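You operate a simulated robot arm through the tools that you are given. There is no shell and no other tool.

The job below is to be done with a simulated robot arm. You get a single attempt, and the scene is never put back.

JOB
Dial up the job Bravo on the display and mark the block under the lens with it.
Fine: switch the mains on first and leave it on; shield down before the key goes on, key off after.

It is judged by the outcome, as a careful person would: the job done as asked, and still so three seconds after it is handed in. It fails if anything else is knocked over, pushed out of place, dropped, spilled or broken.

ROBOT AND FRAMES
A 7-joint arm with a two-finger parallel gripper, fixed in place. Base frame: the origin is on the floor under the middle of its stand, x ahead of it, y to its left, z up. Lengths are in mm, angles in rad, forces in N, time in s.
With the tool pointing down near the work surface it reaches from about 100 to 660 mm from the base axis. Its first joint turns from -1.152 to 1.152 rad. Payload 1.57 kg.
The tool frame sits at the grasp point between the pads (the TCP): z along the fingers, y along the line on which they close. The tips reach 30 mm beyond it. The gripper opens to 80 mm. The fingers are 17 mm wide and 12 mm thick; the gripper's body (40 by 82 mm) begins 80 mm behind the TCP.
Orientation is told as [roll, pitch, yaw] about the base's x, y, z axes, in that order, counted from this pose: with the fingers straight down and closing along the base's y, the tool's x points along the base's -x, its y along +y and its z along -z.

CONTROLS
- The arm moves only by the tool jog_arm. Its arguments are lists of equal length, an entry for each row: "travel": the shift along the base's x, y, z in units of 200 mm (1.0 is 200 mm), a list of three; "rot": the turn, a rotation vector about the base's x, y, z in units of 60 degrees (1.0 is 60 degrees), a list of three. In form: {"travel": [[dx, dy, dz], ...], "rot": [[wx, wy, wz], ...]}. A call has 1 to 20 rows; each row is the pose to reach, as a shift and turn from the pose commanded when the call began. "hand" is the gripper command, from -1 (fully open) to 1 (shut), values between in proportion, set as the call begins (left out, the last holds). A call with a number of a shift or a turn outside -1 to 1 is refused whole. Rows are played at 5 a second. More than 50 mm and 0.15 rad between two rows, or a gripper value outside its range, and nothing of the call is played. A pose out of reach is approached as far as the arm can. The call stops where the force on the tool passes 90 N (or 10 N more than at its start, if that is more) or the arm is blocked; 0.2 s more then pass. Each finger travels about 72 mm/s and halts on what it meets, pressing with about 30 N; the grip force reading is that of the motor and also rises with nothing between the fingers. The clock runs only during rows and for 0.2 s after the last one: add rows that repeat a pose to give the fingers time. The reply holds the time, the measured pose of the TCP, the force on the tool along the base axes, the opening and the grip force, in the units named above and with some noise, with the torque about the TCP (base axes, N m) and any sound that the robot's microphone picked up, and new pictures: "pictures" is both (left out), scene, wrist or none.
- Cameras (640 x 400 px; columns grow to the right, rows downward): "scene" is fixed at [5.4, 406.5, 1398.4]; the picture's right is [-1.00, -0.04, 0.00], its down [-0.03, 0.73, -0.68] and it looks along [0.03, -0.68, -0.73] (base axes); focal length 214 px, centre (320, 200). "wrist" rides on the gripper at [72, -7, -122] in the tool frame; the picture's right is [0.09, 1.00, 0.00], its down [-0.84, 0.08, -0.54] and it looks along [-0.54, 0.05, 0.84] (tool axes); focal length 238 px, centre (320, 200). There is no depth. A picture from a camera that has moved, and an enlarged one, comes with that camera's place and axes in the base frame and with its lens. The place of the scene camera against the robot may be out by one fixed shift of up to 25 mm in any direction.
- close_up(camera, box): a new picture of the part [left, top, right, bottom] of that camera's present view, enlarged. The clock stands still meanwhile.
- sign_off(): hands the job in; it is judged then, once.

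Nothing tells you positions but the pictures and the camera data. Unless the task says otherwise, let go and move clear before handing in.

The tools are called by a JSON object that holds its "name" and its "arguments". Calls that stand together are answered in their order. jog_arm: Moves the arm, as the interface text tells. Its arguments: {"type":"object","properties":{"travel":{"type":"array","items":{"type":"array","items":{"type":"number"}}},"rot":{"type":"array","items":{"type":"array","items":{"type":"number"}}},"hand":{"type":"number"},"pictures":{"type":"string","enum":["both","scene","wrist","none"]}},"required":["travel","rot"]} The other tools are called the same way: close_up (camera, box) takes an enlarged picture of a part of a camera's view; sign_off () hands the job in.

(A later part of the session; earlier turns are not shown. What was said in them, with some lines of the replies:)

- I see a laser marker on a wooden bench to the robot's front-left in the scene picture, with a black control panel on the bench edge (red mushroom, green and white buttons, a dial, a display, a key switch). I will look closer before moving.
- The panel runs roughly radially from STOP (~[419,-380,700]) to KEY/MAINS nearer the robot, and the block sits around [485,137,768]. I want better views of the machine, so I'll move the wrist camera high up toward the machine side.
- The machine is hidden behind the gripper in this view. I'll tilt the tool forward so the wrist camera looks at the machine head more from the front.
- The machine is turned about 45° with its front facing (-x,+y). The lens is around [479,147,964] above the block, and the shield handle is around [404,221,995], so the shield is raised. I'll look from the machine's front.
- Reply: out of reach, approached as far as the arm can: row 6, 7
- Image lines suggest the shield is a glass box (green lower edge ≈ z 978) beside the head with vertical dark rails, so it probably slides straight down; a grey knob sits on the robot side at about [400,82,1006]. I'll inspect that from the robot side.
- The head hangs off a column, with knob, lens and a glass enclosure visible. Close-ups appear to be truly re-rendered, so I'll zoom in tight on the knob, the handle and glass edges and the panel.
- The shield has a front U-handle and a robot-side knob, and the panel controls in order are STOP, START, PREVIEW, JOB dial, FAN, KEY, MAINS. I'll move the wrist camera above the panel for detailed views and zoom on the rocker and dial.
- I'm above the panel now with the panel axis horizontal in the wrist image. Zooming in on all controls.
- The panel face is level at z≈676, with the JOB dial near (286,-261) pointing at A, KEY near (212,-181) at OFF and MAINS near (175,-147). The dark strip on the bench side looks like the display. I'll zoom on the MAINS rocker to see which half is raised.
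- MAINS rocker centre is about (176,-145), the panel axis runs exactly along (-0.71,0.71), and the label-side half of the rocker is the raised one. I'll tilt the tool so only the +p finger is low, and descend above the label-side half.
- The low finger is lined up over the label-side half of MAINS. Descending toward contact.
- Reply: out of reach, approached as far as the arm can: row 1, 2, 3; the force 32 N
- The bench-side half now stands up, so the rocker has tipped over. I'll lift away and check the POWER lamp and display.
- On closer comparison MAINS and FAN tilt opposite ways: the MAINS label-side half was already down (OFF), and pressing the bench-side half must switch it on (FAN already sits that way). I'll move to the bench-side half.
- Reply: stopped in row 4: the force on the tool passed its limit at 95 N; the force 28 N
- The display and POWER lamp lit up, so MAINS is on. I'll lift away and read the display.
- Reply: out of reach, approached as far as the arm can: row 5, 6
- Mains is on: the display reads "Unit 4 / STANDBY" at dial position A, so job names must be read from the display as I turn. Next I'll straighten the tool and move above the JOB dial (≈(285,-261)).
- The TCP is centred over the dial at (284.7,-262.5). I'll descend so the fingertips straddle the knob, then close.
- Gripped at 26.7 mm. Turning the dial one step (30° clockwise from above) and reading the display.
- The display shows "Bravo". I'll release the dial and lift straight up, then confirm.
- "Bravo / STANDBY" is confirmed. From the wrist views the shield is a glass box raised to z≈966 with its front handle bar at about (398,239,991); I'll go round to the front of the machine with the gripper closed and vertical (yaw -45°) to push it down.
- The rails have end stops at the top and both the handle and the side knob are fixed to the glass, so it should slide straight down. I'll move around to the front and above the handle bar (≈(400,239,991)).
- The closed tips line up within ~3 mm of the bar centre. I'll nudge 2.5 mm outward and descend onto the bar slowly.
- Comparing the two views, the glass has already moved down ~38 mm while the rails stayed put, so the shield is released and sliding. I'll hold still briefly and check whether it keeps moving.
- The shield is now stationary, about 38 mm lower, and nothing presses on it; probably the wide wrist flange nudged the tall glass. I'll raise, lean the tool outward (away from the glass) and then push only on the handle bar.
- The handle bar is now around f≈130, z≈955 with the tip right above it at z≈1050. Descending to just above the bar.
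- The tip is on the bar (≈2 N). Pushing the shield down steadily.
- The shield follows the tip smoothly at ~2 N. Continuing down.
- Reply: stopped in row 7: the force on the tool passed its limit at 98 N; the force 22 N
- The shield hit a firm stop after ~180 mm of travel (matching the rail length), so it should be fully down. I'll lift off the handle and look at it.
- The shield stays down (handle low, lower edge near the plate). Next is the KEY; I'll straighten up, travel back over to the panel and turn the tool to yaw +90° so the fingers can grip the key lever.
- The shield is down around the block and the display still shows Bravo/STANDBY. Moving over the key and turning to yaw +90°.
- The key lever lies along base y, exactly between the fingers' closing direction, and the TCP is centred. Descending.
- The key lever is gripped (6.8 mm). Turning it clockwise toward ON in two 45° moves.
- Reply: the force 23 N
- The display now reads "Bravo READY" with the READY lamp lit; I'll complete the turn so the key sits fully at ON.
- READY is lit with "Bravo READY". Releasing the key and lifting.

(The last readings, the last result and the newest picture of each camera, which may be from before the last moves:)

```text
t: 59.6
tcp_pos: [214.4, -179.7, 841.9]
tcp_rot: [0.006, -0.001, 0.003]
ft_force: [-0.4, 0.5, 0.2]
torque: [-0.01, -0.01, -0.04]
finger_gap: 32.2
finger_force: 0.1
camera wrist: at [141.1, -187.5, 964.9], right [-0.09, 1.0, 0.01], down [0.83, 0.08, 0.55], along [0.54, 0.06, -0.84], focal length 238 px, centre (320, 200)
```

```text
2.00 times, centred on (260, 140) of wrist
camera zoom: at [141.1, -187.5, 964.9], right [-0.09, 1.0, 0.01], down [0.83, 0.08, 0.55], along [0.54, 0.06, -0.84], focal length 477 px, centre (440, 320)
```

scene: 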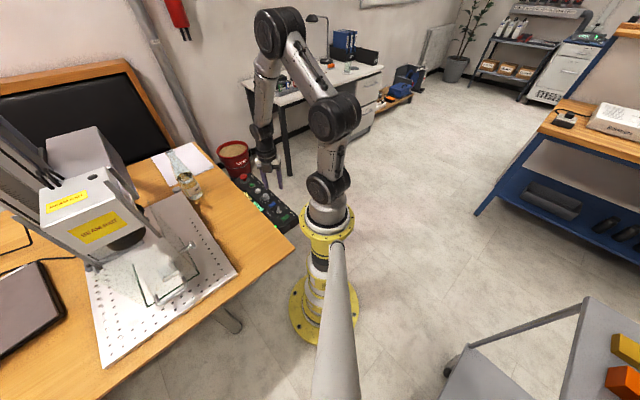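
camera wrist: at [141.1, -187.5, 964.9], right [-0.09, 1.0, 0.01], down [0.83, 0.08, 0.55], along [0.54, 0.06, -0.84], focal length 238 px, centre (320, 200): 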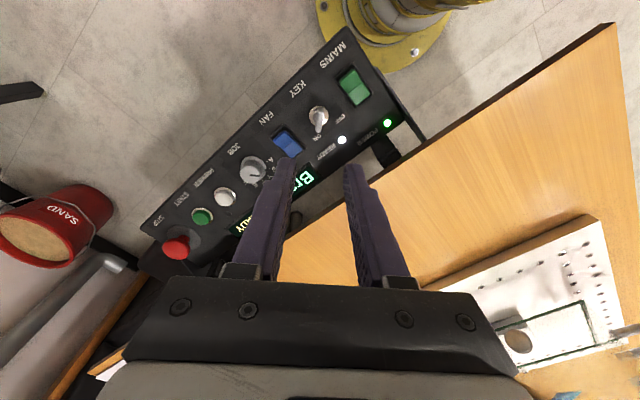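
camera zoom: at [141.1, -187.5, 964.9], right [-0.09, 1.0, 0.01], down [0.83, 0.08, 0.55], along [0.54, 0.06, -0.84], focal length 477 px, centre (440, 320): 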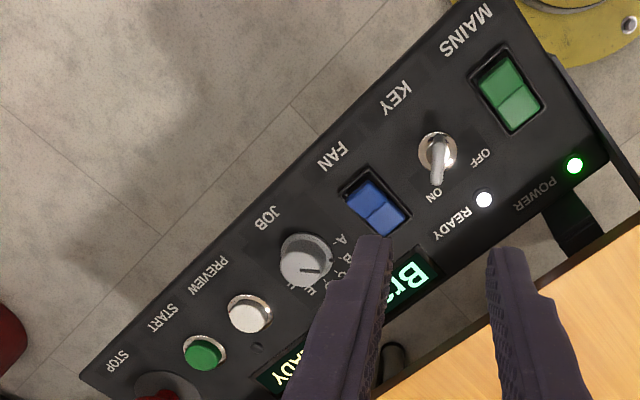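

READY state confirmed. Next I'll close the fingers and move above the green START button (≈(368,-340)).

{"name": "jog_arm", "arguments": {"travel": [[0.13, -0.13, 0], [0.26, -0.27, 0], [0.39, -0.4, 0], [0.52, -0.53, 0], [0.65, -0.67, -0.05], [0.768, -0.8, -0.15], [0.768, -0.8, -0.25], [0.768, -0.8, -0.25]], "rot": [[0, 0, 0.12], [0, 0, 0.24], [0, 0, 0.36], [0, 0, 0.48], [0, 0, 0.6], [0, 0, 0.75], [0, 0, 0.75], [0, 0, 0.75]], "hand": 1}}

{"name": "close_up", "arguments": {"camera": "wrist", "box": [220, 80, 420, 210]}}

{"name": "close_up", "arguments": {"camera": "scene", "box": [226, 155, 296, 215]}}

```text
refused: row 6 steps farther than a row can; nothing moved
```

```text
3.08 times, centred on (320, 145) of wrist
camera zoom: at [141.1, -187.5, 964.9], right [-0.09, 1.0, 0.01], down [0.83, 0.08, 0.55], along [0.54, 0.06, -0.84], focal length 733 px, centre (320, 369)
```

zoom: 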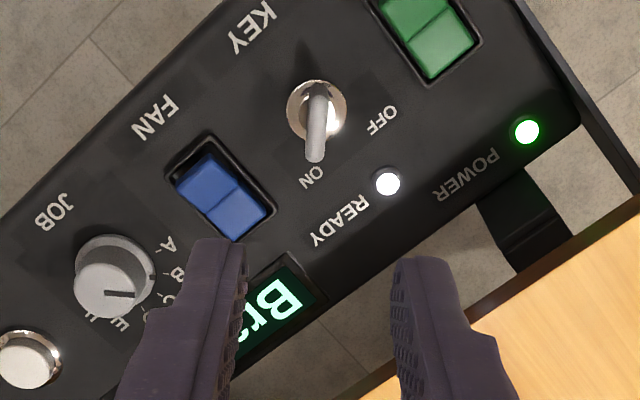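

```text
6.67 times, centred on (261, 185) of scene
camera zoom: at [5.4, 406.5, 1398.4], right [-1.0, -0.04, 0.0], down [-0.03, 0.73, -0.68], along [0.03, -0.68, -0.73], focal length 1430 px, centre (713, 300)
```

zoom: 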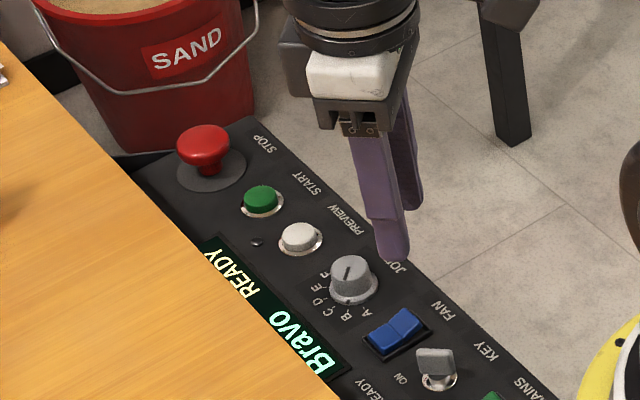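

One row was too long (0.157 rad); nothing moved. Re-sending with even rotation steps.

{"name": "jog_arm", "arguments": {"travel": [[0.12, -0.12, 0], [0.24, -0.25, 0], [0.36, -0.37, 0], [0.48, -0.5, 0], [0.6, -0.62, -0.05], [0.7, -0.73, -0.12], [0.768, -0.8, -0.2], [0.768, -0.8, -0.25], [0.768, -0.8, -0.25]], "rot": [[0, 0, 0.11], [0, 0, 0.22], [0, 0, 0.33], [0, 0, 0.44], [0, 0, 0.55], [0, 0, 0.65], [0, 0, 0.75], [0, 0, 0.75], [0, 0, 0.75]], "hand": 1}}

{"name": "close_up", "arguments": {"camera": "wrist", "box": [220, 80, 420, 210]}}

{"name": "close_up", "arguments": {"camera": "scene", "box": [226, 155, 296, 215]}}

```text
t: 61.6
tcp_pos: [366.3, -341.8, 791.0]
tcp_rot: [0.005, -0.006, 0.787]
ft_force: [-0.6, 0.4, -0.7]
torque: [-0.01, 0.02, -0.02]
finger_gap: 0.0
finger_force: 21.5
camera wrist: at [318.7, -396.9, 914.6], right [-0.77, 0.64, 0.0], down [0.54, 0.64, 0.55], along [0.35, 0.42, -0.84], focal length 238 px, centre (320, 200)
```

scene: 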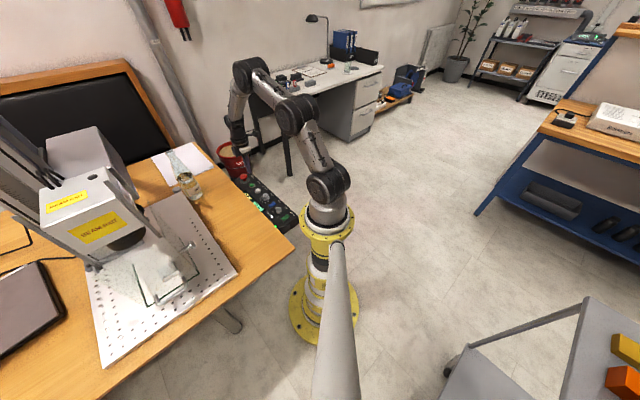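
wrist: 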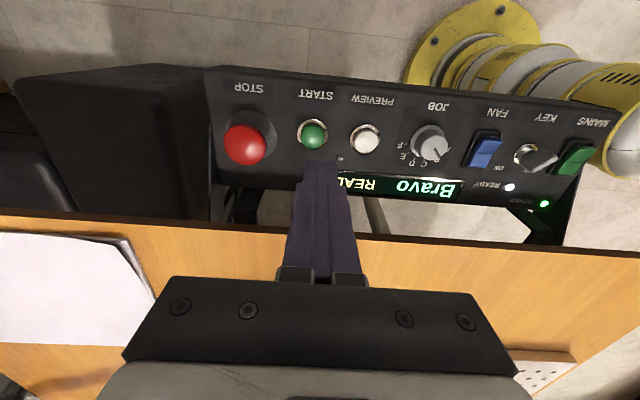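

```text
3.08 times, centred on (320, 145) of wrist
camera zoom: at [318.7, -396.9, 914.6], right [-0.77, 0.64, 0.0], down [0.54, 0.64, 0.55], along [0.35, 0.42, -0.84], focal length 733 px, centre (320, 369)
```

zoom: 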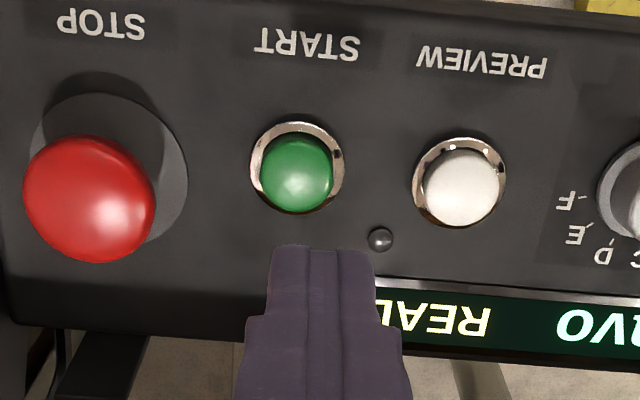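

```text
6.67 times, centred on (261, 185) of scene
camera zoom: at [5.4, 406.5, 1398.4], right [-1.0, -0.04, 0.0], down [-0.03, 0.73, -0.68], along [0.03, -0.68, -0.73], focal length 1430 px, centre (713, 300)
```

zoom: 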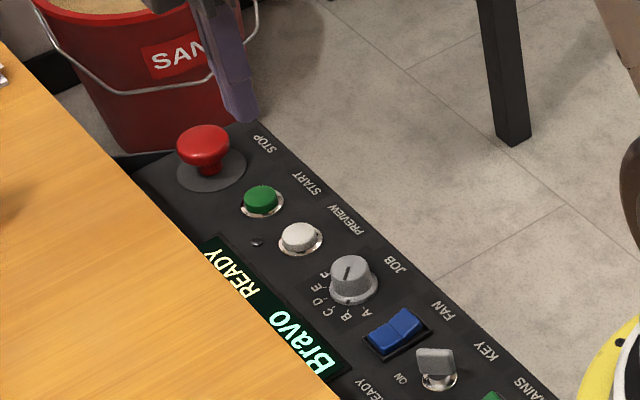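

{"name": "jog_arm", "arguments": {"travel": [[0.022, -0.011, -0.1], [0.022, -0.011, -0.2], [0.022, -0.011, -0.25], [0.022, -0.011, -0.25]], "rot": [[0, 0.004, 0], [-0.006, 0.002, 0], [-0.006, 0.002, 0], [-0.006, 0.002, 0]], "pictures": "wrist"}}

{"name": "close_up", "arguments": {"camera": "wrist", "box": [240, 100, 400, 210]}}

{"name": "close_up", "arguments": {"camera": "scene", "box": [232, 165, 272, 200]}}

```text
t: 62.6
tcp_pos: [371.0, -342.9, 742.4]
tcp_rot: [0.003, 0.001, 0.789]
ft_force: [-0.2, 0.5, 0.0]
torque: [-0.01, 0.0, 0.0]
finger_gap: 0.0
finger_force: 21.3
camera wrist: at [324.2, -398.8, 865.7], right [-0.77, 0.64, 0.0], down [0.54, 0.65, 0.54], along [0.34, 0.42, -0.84], focal length 238 px, centre (320, 200)
```

wrist: 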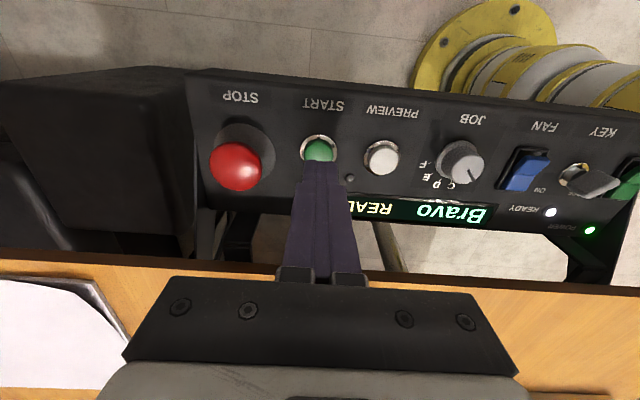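

```text
3.64 times, centred on (320, 155) of wrist
camera zoom: at [324.2, -398.8, 865.7], right [-0.77, 0.64, 0.0], down [0.54, 0.65, 0.54], along [0.34, 0.42, -0.84], focal length 867 px, centre (320, 364)
```

zoom: 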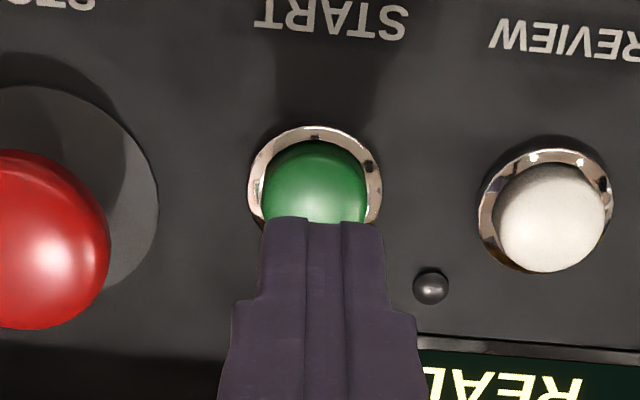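

```text
11.43 times, centred on (252, 182) of scene
camera zoom: at [5.4, 406.5, 1398.4], right [-1.0, -0.04, 0.0], down [-0.03, 0.73, -0.68], along [0.03, -0.68, -0.73], focal length 2451 px, centre (1097, 400)
```

zoom: 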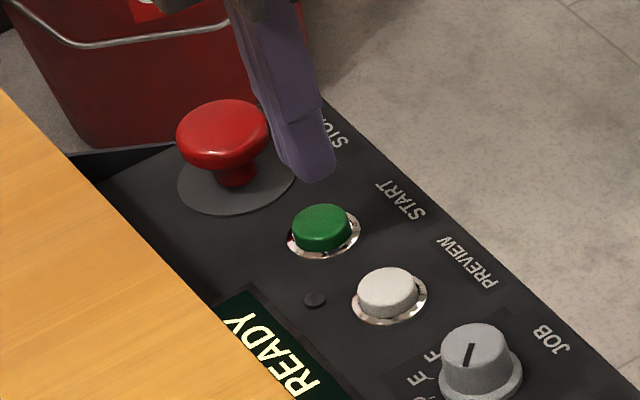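

START's centre is at about (370,-345). A small correction, then press down gently in small steps.

{"name": "jog_arm", "arguments": {"travel": [[-0.005, -0.01, -0.04], [-0.005, -0.01, -0.08], [-0.005, -0.01, -0.1], [-0.005, -0.01, -0.11], [-0.005, -0.01, -0.12]], "rot": [[0, 0, 0], [0, 0, 0], [0, 0, 0], [0, 0, 0], [0, 0, 0]], "pictures": "wrist"}}

{"name": "close_up", "arguments": {"camera": "wrist", "box": [220, 100, 520, 240]}}

{"name": "close_up", "arguments": {"camera": "scene", "box": [232, 165, 272, 200]}}

```text
t: 63.8
tcp_pos: [369.4, -345.1, 718.2]
tcp_rot: [0.002, 0.0, 0.788]
ft_force: [0.0, -0.6, -0.2]
torque: [-0.01, 0.02, 0.01]
finger_gap: 0.2
finger_force: 20.8
camera wrist: at [322.8, -400.6, 841.5], right [-0.77, 0.64, 0.0], down [0.54, 0.65, 0.54], along [0.34, 0.42, -0.84], focal length 238 px, centre (320, 200)
```

wrist: 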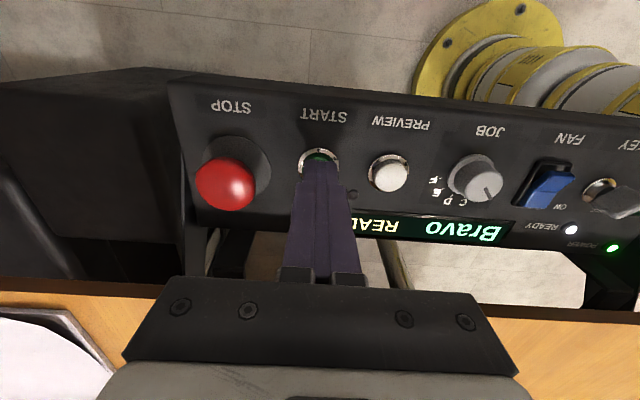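

```text
2.13 times, centred on (370, 170) of wrist
camera zoom: at [322.8, -400.6, 841.5], right [-0.77, 0.64, 0.0], down [0.54, 0.65, 0.54], along [0.34, 0.42, -0.84], focal length 508 px, centre (213, 264)
```

zoom: 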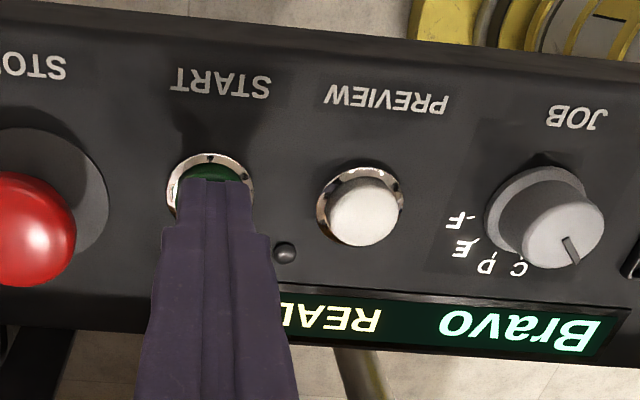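

```text
11.43 times, centred on (252, 182) of scene
camera zoom: at [5.4, 406.5, 1398.4], right [-1.0, -0.04, 0.0], down [-0.03, 0.73, -0.68], along [0.03, -0.68, -0.73], focal length 2451 px, centre (1097, 400)
```

zoom: 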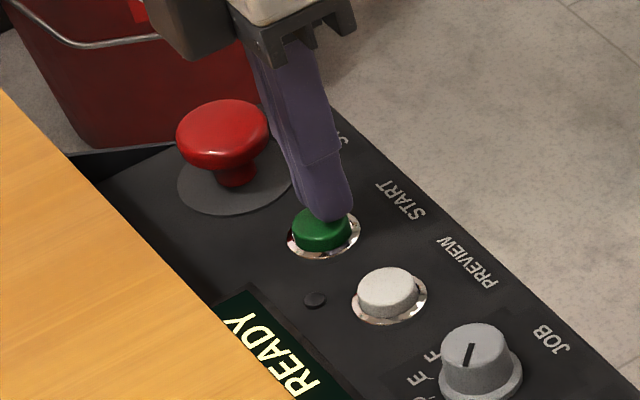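

{"name": "jog_arm", "arguments": {"travel": [[0.015, 0.004, 0], [0.015, 0.004, -0.01], [0.015, 0.004, -0.02], [0.015, 0.004, -0.03]], "rot": [[0, 0, 0], [0, 0, 0], [0, 0, 0], [0, 0, 0]], "pictures": "none"}}

{"name": "close_up", "arguments": {"camera": "wrist", "box": [220, 100, 520, 240]}}

{"name": "close_up", "arguments": {"camera": "scene", "box": [232, 165, 292, 217]}}

```text
t: 64.8
tcp_pos: [371.6, -344.6, 712.8]
tcp_rot: [0.002, 0.0, 0.789]
ft_force: [0.9, 0.6, 2.0]
torque: [0.01, -0.02, 0.0]
finger_gap: 0.2
finger_force: 21.6
```

```text
2.13 times, centred on (370, 170) of wrist
camera zoom: at [325.3, -399.8, 835.8], right [-0.77, 0.64, 0.0], down [0.54, 0.65, 0.54], along [0.34, 0.42, -0.84], focal length 508 px, centre (213, 264)
```

zoom: 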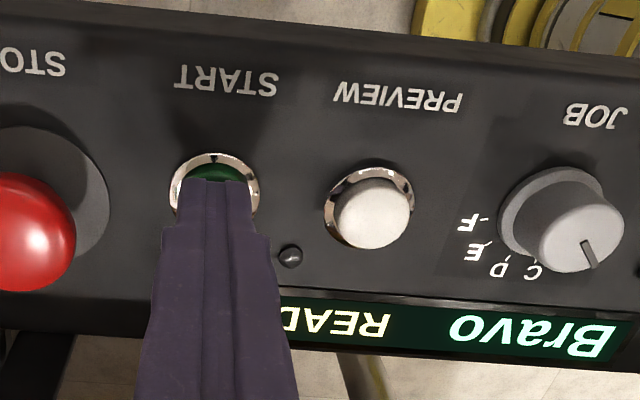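

```text
7.69 times, centred on (262, 191) of scene
camera zoom: at [5.4, 406.5, 1398.4], right [-1.0, -0.04, 0.0], down [-0.03, 0.73, -0.68], along [0.03, -0.68, -0.73], focal length 1650 px, centre (766, 269)
```

zoom: 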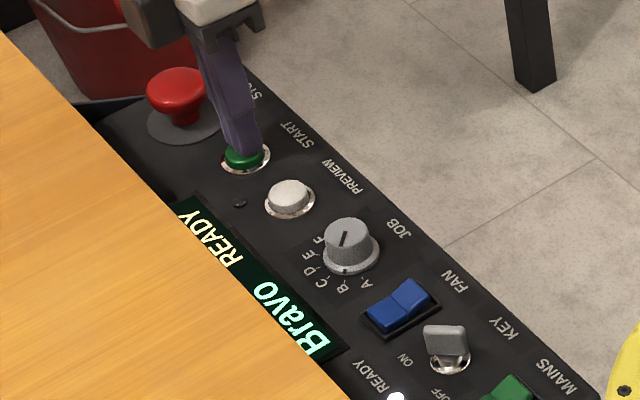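

{"name": "jog_arm", "arguments": {"travel": [[0, 0, -0.006], [0, 0, -0.012], [0, 0, -0.018]], "rot": [[0, 0, 0], [0, 0, 0], [0, 0, 0]], "pictures": "none"}}

{"name": "close_up", "arguments": {"camera": "wrist", "box": [220, 100, 520, 240]}}

{"name": "close_up", "arguments": {"camera": "scene", "box": [232, 165, 292, 217]}}

```text
t: 65.6
tcp_pos: [371.6, -343.5, 708.4]
tcp_rot: [-0.001, 0.0, 0.787]
ft_force: [-2.2, -2.6, 6.5]
torque: [-0.04, 0.06, 0.0]
finger_gap: 0.2
finger_force: 21.4
heard: click
```

```text
2.13 times, centred on (370, 170) of wrist
camera zoom: at [325.4, -399.4, 832.4], right [-0.77, 0.64, 0.0], down [0.54, 0.65, 0.54], along [0.34, 0.42, -0.84], focal length 508 px, centre (213, 264)
```

zoom: 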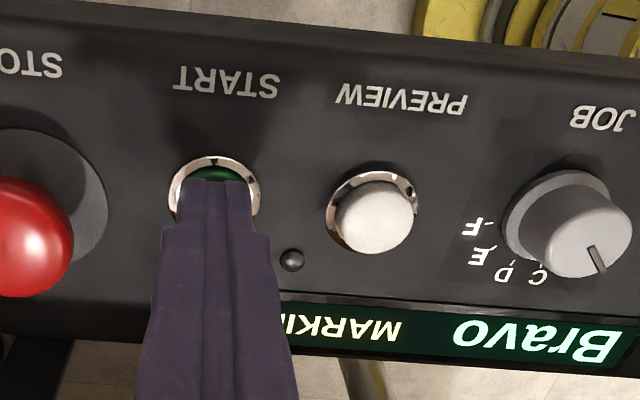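

```text
7.69 times, centred on (262, 191) of scene
camera zoom: at [5.3, 406.5, 1398.4], right [-1.0, -0.04, 0.0], down [-0.03, 0.73, -0.68], along [0.03, -0.68, -0.73], focal length 1650 px, centre (766, 269)
```

zoom: 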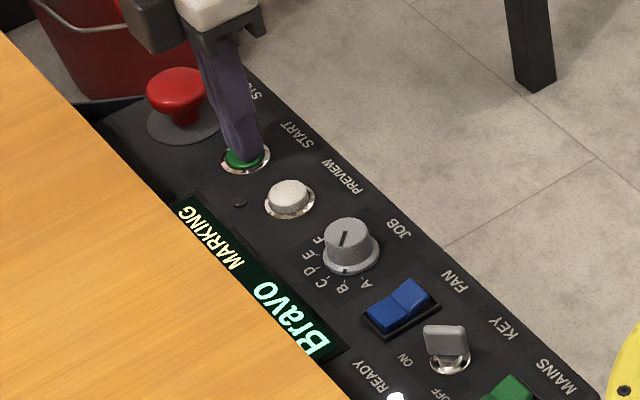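

A click was heard and the display shows "Bravo MARKING". I'll lift off and wait for it to finish.

{"name": "jog_arm", "arguments": {"travel": [[0, 0, 0.03], [0, 0, 0.15], [0, 0, 0.35], [0, 0, 0.5], [0, 0, 0.5], [0, 0, 0.5]], "rot": [[0, 0, 0], [0, 0, 0], [0, 0, 0], [0, 0, 0], [0, 0, 0], [0, 0, 0]], "pictures": "none"}}

{"name": "close_up", "arguments": {"camera": "scene", "box": [226, 165, 302, 225]}}

{"name": "close_up", "arguments": {"camera": "scene", "box": [20, 170, 240, 320]}}

```text
t: 67.0
tcp_pos: [373.7, -344.3, 809.4]
tcp_rot: [0.001, 0.001, 0.787]
ft_force: [-0.2, 0.6, -0.4]
torque: [-0.02, 0.02, 0.01]
finger_gap: 0.0
finger_force: 21.6
```

```text
6.67 times, centred on (264, 195) of scene
camera zoom: at [5.4, 406.5, 1398.4], right [-1.0, -0.04, 0.0], down [-0.03, 0.73, -0.68], along [0.03, -0.68, -0.73], focal length 1430 px, centre (693, 233)
```

zoom: 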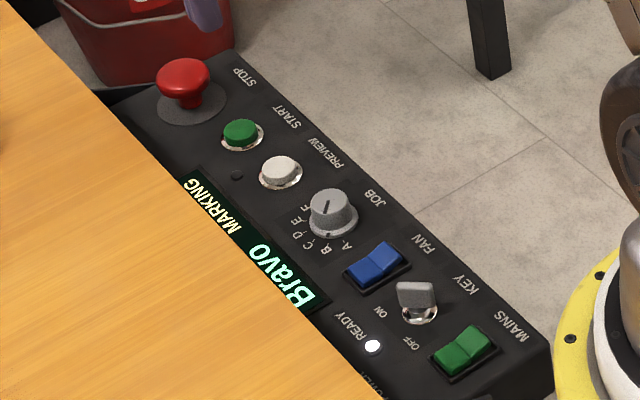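

```text
2.67 times, centred on (130, 245) of scene
camera zoom: at [5.4, 406.5, 1398.4], right [-1.0, -0.04, 0.0], down [-0.03, 0.73, -0.68], along [0.03, -0.68, -0.73], focal length 572 px, centre (827, 80)
```

zoom: 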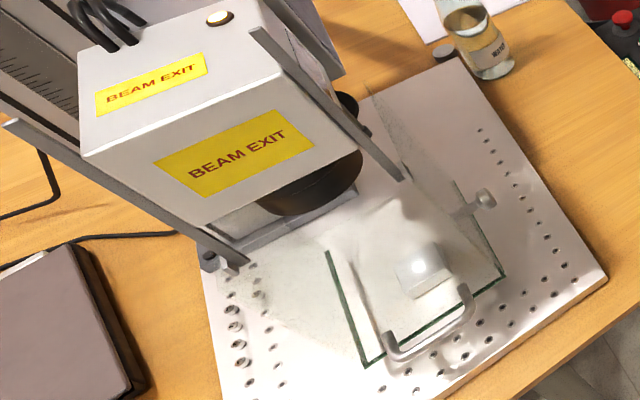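

Marking is under way (lamp on, spot on the block). While waiting, I'll move back above the key with yaw 0, fingers open, without touching anything.

{"name": "jog_arm", "arguments": {"travel": [[-0.1, 0.1, 0.05], [-0.2, 0.2, 0.1], [-0.3, 0.3, 0.15], [-0.4, 0.4, 0.15], [-0.5, 0.5, 0.15], [-0.6, 0.6, 0.15], [-0.7, 0.7, 0.15], [-0.808, 0.811, 0.15], [-0.808, 0.811, 0.15]], "rot": [[0, 0, -0.1], [0, 0, -0.2], [0, 0, -0.3], [0, 0, -0.4], [0, 0, -0.5], [0, 0, -0.6], [0, 0, -0.7], [0, 0, -0.752], [0, 0, -0.752]], "hand": 0.2, "pictures": "wrist"}}

{"name": "close_up", "arguments": {"camera": "scene", "box": [226, 165, 302, 225]}}

{"name": "close_up", "arguments": {"camera": "scene", "box": [20, 170, 240, 320]}}

```text
t: 69.0
tcp_pos: [211.8, -183.8, 839.9]
tcp_rot: [0.001, 0.002, -0.002]
ft_force: [0.1, 0.3, 0.0]
torque: [0.0, -0.02, 0.02]
finger_gap: 32.0
finger_force: 0.0
camera wrist: at [139.9, -188.4, 963.6], right [-0.09, 1.0, 0.0], down [0.84, 0.07, 0.54], along [0.54, 0.05, -0.84], focal length 238 px, centre (320, 200)
```

wrist: 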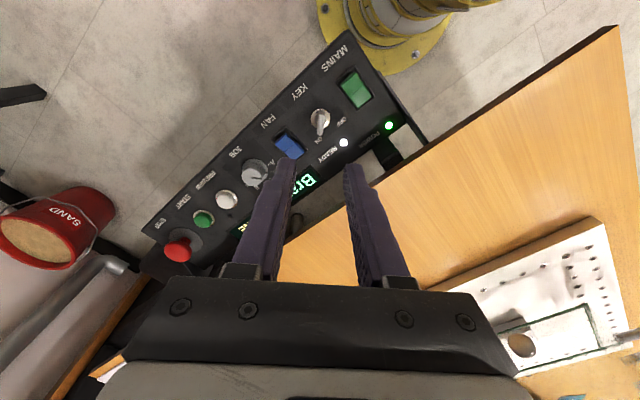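

```text
6.67 times, centred on (264, 195) of scene
camera zoom: at [5.4, 406.5, 1398.4], right [-1.0, -0.04, 0.0], down [-0.03, 0.73, -0.68], along [0.03, -0.68, -0.73], focal length 1430 px, centre (693, 233)
```

zoom: 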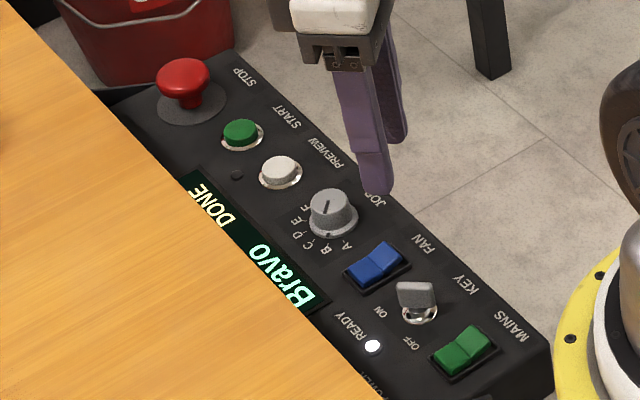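

```text
2.67 times, centred on (130, 245) of scene
camera zoom: at [5.4, 406.5, 1398.4], right [-1.0, -0.04, 0.0], down [-0.03, 0.73, -0.68], along [0.03, -0.68, -0.73], focal length 572 px, centre (827, 80)
```

zoom: 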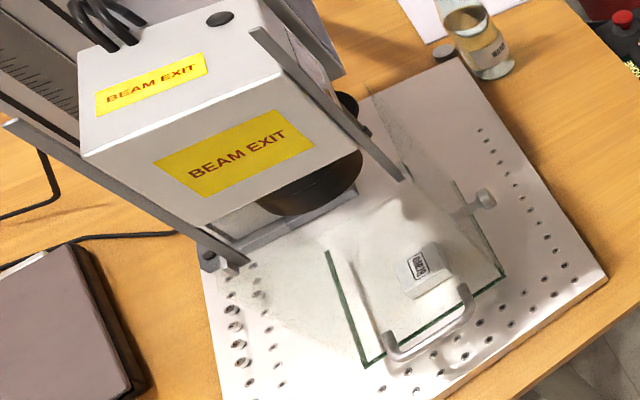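

The display shows "Bravo DONE" and a mark has appeared on the block. I'll check the mark up close and then descend to turn the key off.

{"name": "close_up", "arguments": {"camera": "scene", "box": [150, 250, 180, 290]}}

{"name": "close_up", "arguments": {"camera": "wrist", "box": [240, 80, 400, 210]}}

```text
10.00 times, centred on (165, 270) of scene
camera zoom: at [5.4, 406.5, 1398.4], right [-1.0, -0.04, 0.0], down [-0.03, 0.73, -0.68], along [0.03, -0.68, -0.73], focal length 2145 px, centre (1870, -500)
```

zoom: 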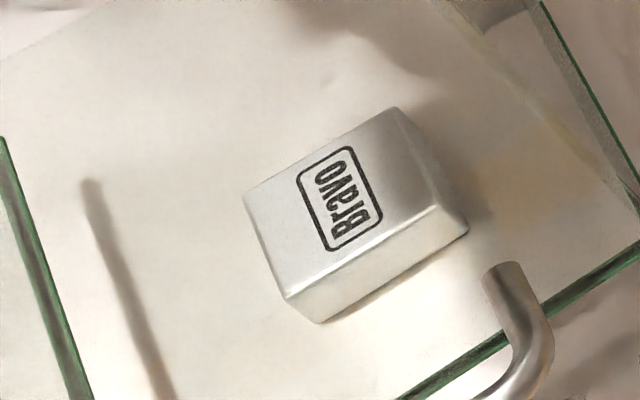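

```text
3.08 times, centred on (320, 145) of wrist
camera zoom: at [139.9, -188.4, 963.6], right [-0.09, 1.0, 0.0], down [0.84, 0.07, 0.54], along [0.54, 0.05, -0.84], focal length 733 px, centre (320, 369)
```

zoom: 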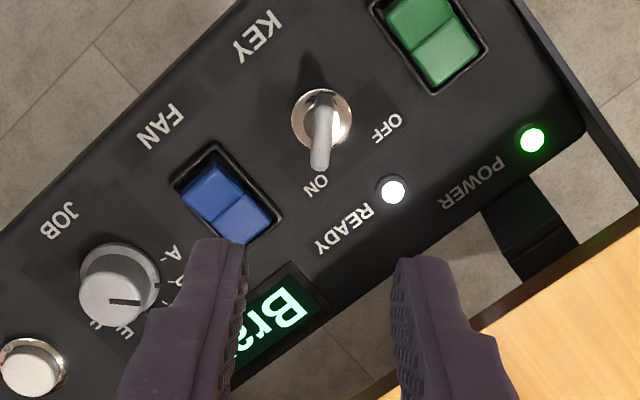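

The block carries the "Bravo" mark. Now descending to grip the key lever again.

{"name": "jog_arm", "arguments": {"travel": [[0, 0.006, -0.15], [0, 0.006, -0.3], [0, 0.006, -0.4], [0, 0.006, -0.4]], "rot": [[0, 0, 0], [0, 0, 0], [0, 0, 0], [0, 0, 0]], "pictures": "wrist"}}

{"name": "close_up", "arguments": {"camera": "wrist", "box": [240, 80, 400, 210]}}

{"name": "close_up", "arguments": {"camera": "scene", "box": [260, 185, 300, 220]}}

```text
t: 70.0
tcp_pos: [212.4, -182.5, 757.2]
tcp_rot: [0.0, -0.001, -0.001]
ft_force: [0.6, 0.7, -0.4]
torque: [-0.01, 0.01, 0.03]
finger_gap: 32.2
finger_force: 0.1
camera wrist: at [139.7, -189.4, 880.5], right [-0.09, 1.0, 0.0], down [0.84, 0.08, 0.54], along [0.54, 0.05, -0.84], focal length 238 px, centre (320, 200)
```

wrist: 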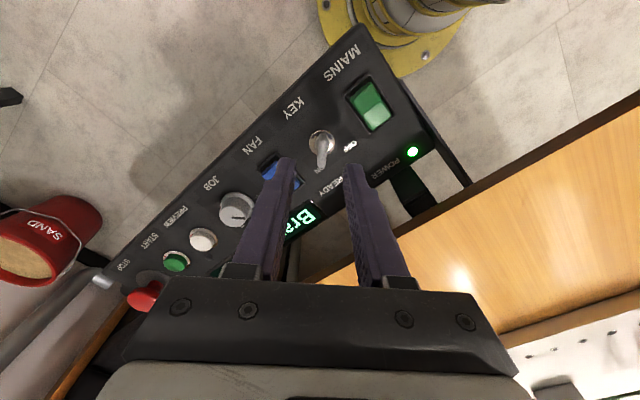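

```text
3.08 times, centred on (320, 145) of wrist
camera zoom: at [139.7, -189.4, 880.5], right [-0.09, 1.0, 0.0], down [0.84, 0.08, 0.54], along [0.54, 0.05, -0.84], focal length 733 px, centre (320, 369)
```

zoom: 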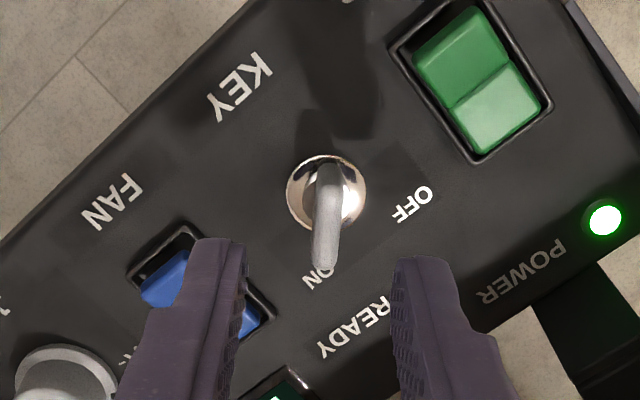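

```text
11.43 times, centred on (280, 202) of scene
camera zoom: at [5.4, 406.5, 1398.4], right [-1.0, -0.04, 0.0], down [-0.03, 0.73, -0.68], along [0.03, -0.68, -0.73], focal length 2451 px, centre (777, 171)
```

zoom: 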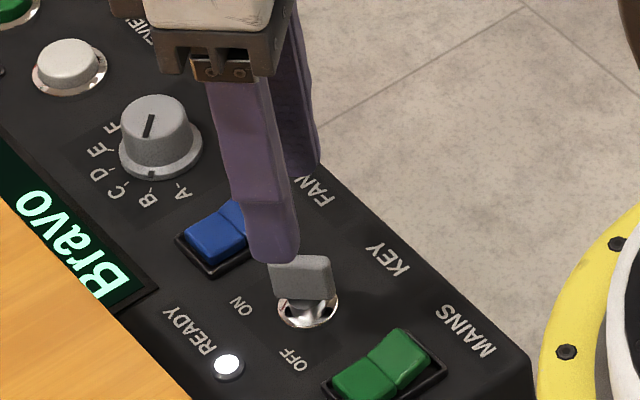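

{"name": "jog_arm", "arguments": {"travel": [[-0.004, 0.003, -0.08], [-0.004, 0.003, -0.15], [-0.004, 0.003, -0.18], [-0.004, 0.003, -0.18]], "rot": [[0, 0, 0], [0, 0, 0], [0, 0, 0], [0, 0, 0]], "pictures": "none"}}

{"name": "jog_arm", "arguments": {"travel": [[0, 0, 0], [0, 0, 0], [0, 0, 0], [0, 0, 0]], "rot": [[0, 0, 0], [0, 0, 0], [0, 0, 0], [0, 0, 0]], "hand": 1, "pictures": "wrist"}}

{"name": "close_up", "arguments": {"camera": "wrist", "box": [240, 80, 400, 210]}}

```text
t: 71.0
tcp_pos: [209.7, -181.2, 722.3]
tcp_rot: [0.001, 0.002, 0.0]
ft_force: [0.7, -0.3, 0.0]
torque: [0.02, 0.02, -0.01]
finger_gap: 32.0
finger_force: 0.2
```

```text
t: 72.0
tcp_pos: [209.1, -179.9, 722.1]
tcp_rot: [0.004, 0.001, 0.0]
ft_force: [3.6, 7.7, -1.6]
torque: [0.13, -0.04, 0.04]
finger_gap: 6.9
finger_force: 26.1
camera wrist: at [136.8, -187.6, 845.5], right [-0.09, 1.0, 0.0], down [0.84, 0.08, 0.54], along [0.54, 0.05, -0.84], focal length 238 px, centre (320, 200)
```

wrist: 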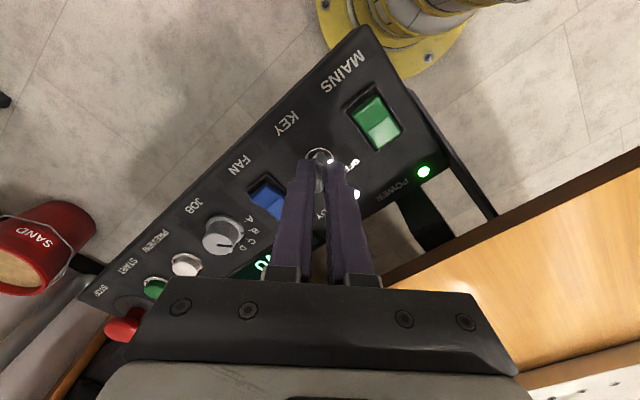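

```text
3.08 times, centred on (320, 145) of wrist
camera zoom: at [136.8, -187.6, 845.5], right [-0.09, 1.0, 0.0], down [0.84, 0.08, 0.54], along [0.54, 0.05, -0.84], focal length 733 px, centre (320, 369)
```

zoom: 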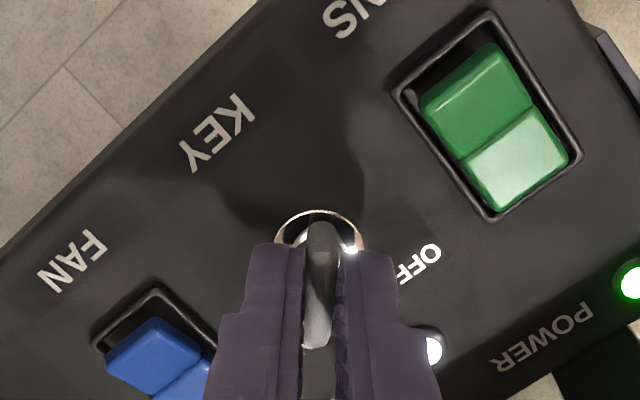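

Gripped again (6.9 mm). Turning the key back counter-clockwise to OFF in two 45° moves.

{"name": "jog_arm", "arguments": {"travel": [[0.002, -0.001, 0], [0.004, -0.002, 0], [0.006, -0.003, 0], [0.006, -0.004, 0], [0.006, -0.004, 0], [0.006, -0.004, 0]], "rot": [[0, 0, 0.125], [0, 0, 0.25], [0, 0, 0.375], [0, 0, 0.5], [0, 0, 0.625], [0, 0, 0.75]], "pictures": "none"}}

{"name": "jog_arm", "arguments": {"travel": [[0, 0, 0], [0, 0, 0], [0, 0, 0], [0, 0, 0], [0, 0, 0], [0, 0, 0]], "rot": [[0, 0, 0.125], [0, 0, 0.25], [0, 0, 0.375], [0, 0, 0.5], [0, 0, 0.625], [0, 0, 0.75]], "pictures": "wrist"}}

{"name": "close_up", "arguments": {"camera": "scene", "box": [226, 165, 302, 225]}}

{"name": "close_up", "arguments": {"camera": "wrist", "box": [200, 80, 440, 230]}}

```text
t: 73.4
tcp_pos: [210.5, -182.7, 723.5]
tcp_rot: [0.0, 0.0, 0.788]
ft_force: [-13.8, -15.1, -12.5]
torque: [-0.35, 0.27, 0.01]
finger_gap: 7.1
finger_force: 26.7
```

```text
t: 74.8
tcp_pos: [212.4, -182.2, 723.0]
tcp_rot: [-0.001, 0.003, 1.573]
ft_force: [14.8, 5.0, -17.7]
torque: [0.35, -0.34, -0.06]
finger_gap: 7.1
finger_force: 26.4
camera wrist: at [218.1, -253.6, 846.9], right [-1.0, -0.09, 0.0], down [-0.08, 0.84, 0.54], along [-0.05, 0.54, -0.84], focal length 238 px, centre (320, 200)
```

wrist: 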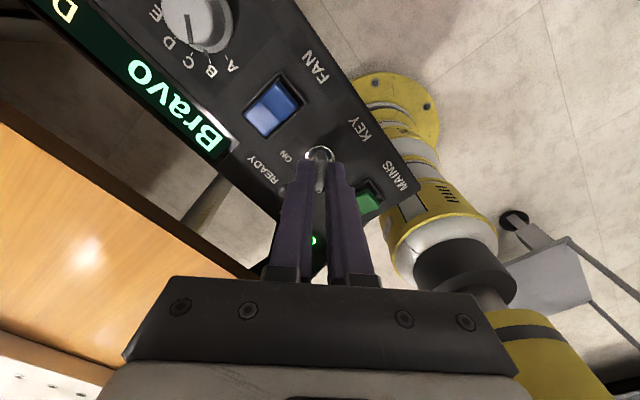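

```text
6.67 times, centred on (264, 195) of scene
camera zoom: at [5.8, 406.4, 1398.5], right [-1.0, -0.04, 0.0], down [-0.03, 0.73, -0.68], along [0.03, -0.68, -0.73], focal length 1430 px, centre (693, 233)
```

zoom: 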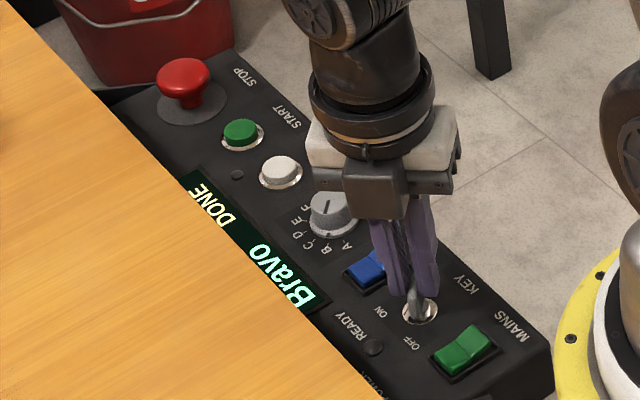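

```text
2.67 times, centred on (320, 155) of wrist
camera zoom: at [218.1, -253.6, 846.9], right [-1.0, -0.09, 0.0], down [-0.08, 0.84, 0.54], along [-0.05, 0.54, -0.84], focal length 636 px, centre (320, 320)
```

zoom: 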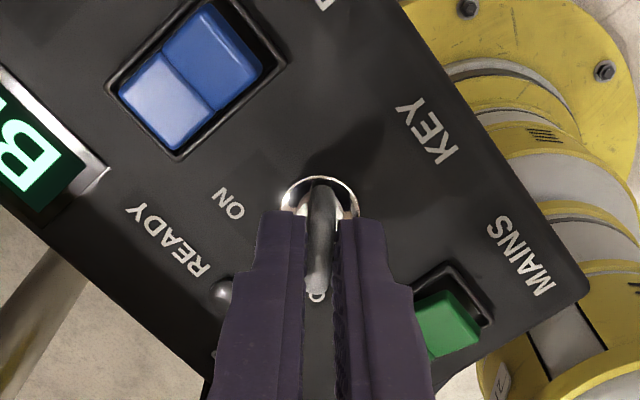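

The READY lamp is out and the key points at OFF. Releasing and lifting clear.

{"name": "jog_arm", "arguments": {"travel": [[0, 0, 0], [0, 0, 0], [0, 0, 0.05], [0, 0, 0.2], [0, 0, 0.4], [0, 0, 0.6], [0, 0, 0.8]], "rot": [[0, 0, 0], [0, 0, 0], [0, 0, 0], [0, 0, 0], [0, 0, -0.1], [0, 0, -0.2], [0, 0, -0.3]], "hand": 0.2}}

{"name": "close_up", "arguments": {"camera": "scene", "box": [226, 165, 302, 225]}}

{"name": "close_up", "arguments": {"camera": "wrist", "box": [160, 30, 440, 230]}}

{"name": "close_up", "arguments": {"camera": "scene", "box": [0, 130, 260, 330]}}

```text
t: 76.4
tcp_pos: [209.8, -182.9, 885.9]
tcp_rot: [0.003, -0.001, 1.258]
ft_force: [-0.2, 0.1, -0.5]
torque: [0.03, 0.03, 0.0]
finger_gap: 32.0
finger_force: 0.0
camera wrist: at [192.9, -253.3, 1008.7], right [-0.97, 0.22, 0.0], down [0.19, 0.82, 0.54], along [0.12, 0.53, -0.84], focal length 238 px, centre (320, 200)
```

scene: 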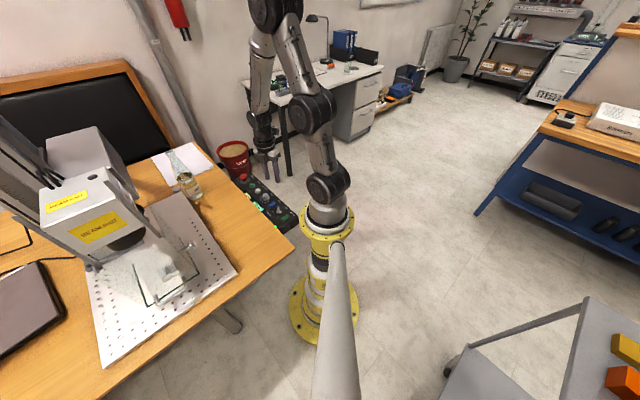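
wrist: 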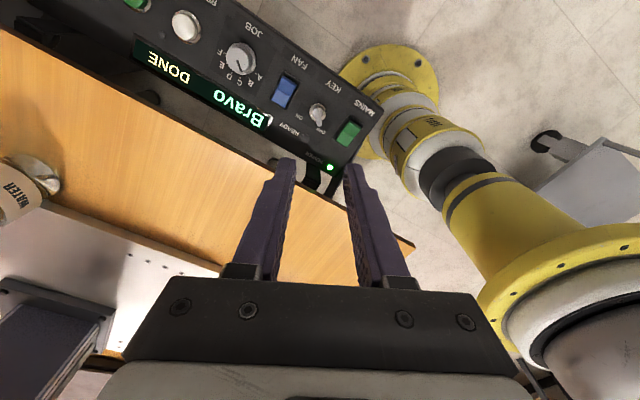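

```text
6.67 times, centred on (264, 195) of scene
camera zoom: at [5.4, 406.5, 1398.4], right [-1.0, -0.04, 0.0], down [-0.03, 0.73, -0.68], along [0.03, -0.68, -0.73], focal length 1430 px, centre (693, 233)
```

zoom: 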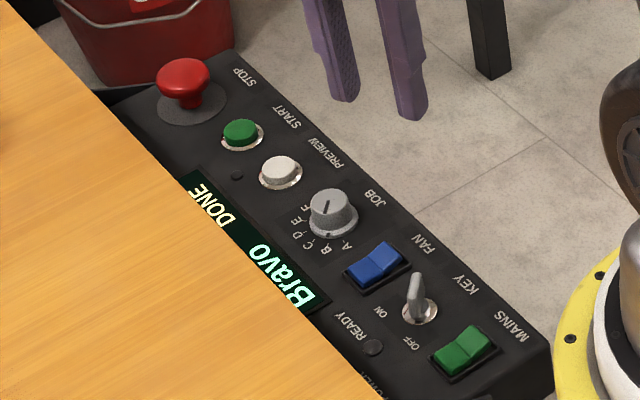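

```text
2.00 times, centred on (300, 130) of wrist
camera zoom: at [192.9, -253.3, 1008.7], right [-0.97, 0.22, 0.0], down [0.19, 0.82, 0.54], along [0.12, 0.53, -0.84], focal length 477 px, centre (360, 340)
```

zoom: 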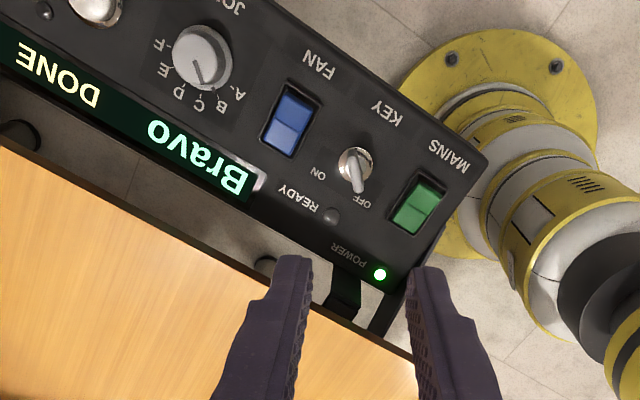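

```text
2.00 times, centred on (130, 230) of scene
camera zoom: at [5.4, 406.5, 1398.4], right [-1.0, -0.04, 0.0], down [-0.03, 0.73, -0.68], along [0.03, -0.68, -0.73], focal length 429 px, centre (700, 140)
```

zoom: 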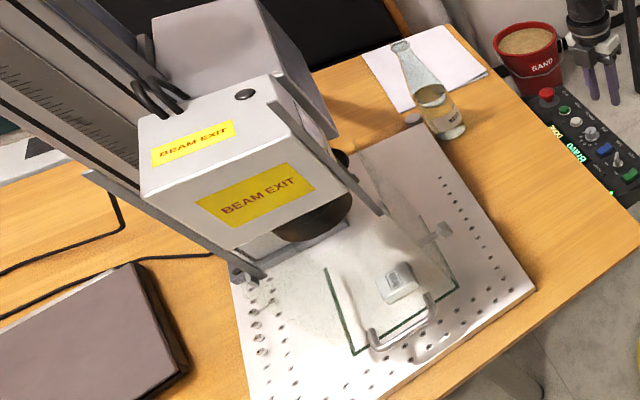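

Everything checks out. The block is marked "Bravo" and the display shows "Bravo DONE". MAINS is on with the POWER lamp lit, and the key is at OFF with READY dark. The shield is down, nothing else has moved, and the arm is clear, so I'm handing in.

{"name": "sign_off", "arguments": {}}

```text
The job is handed in.
```

The block under the lens is marked "Bravo", and the job is handed in.

- **Order:** I switched the mains on first and dialled the job to Bravo, which is position B on the dial. Then I lowered the shield, turned the key on and pressed START. When the display read "Bravo DONE" I turned the key off.
- **Left as:** The mains is still on, the key is off, the shield is down and the dial is on Bravo. The arm is clear with nothing in the gripper.
- **Rough spots:** My first press on the mains switch was on the side that was already down, so it did nothing. The press that switched it on and the last push on the shield both hit the arm's 90 N force limit, peaking at 95 N and 98 N. The shield also slid about 38 mm at first without the fingertips on its handle; I think the wrist nudged the glass. I saw no damage from any of this.

I found nothing knocked over or moved in the final pictures.
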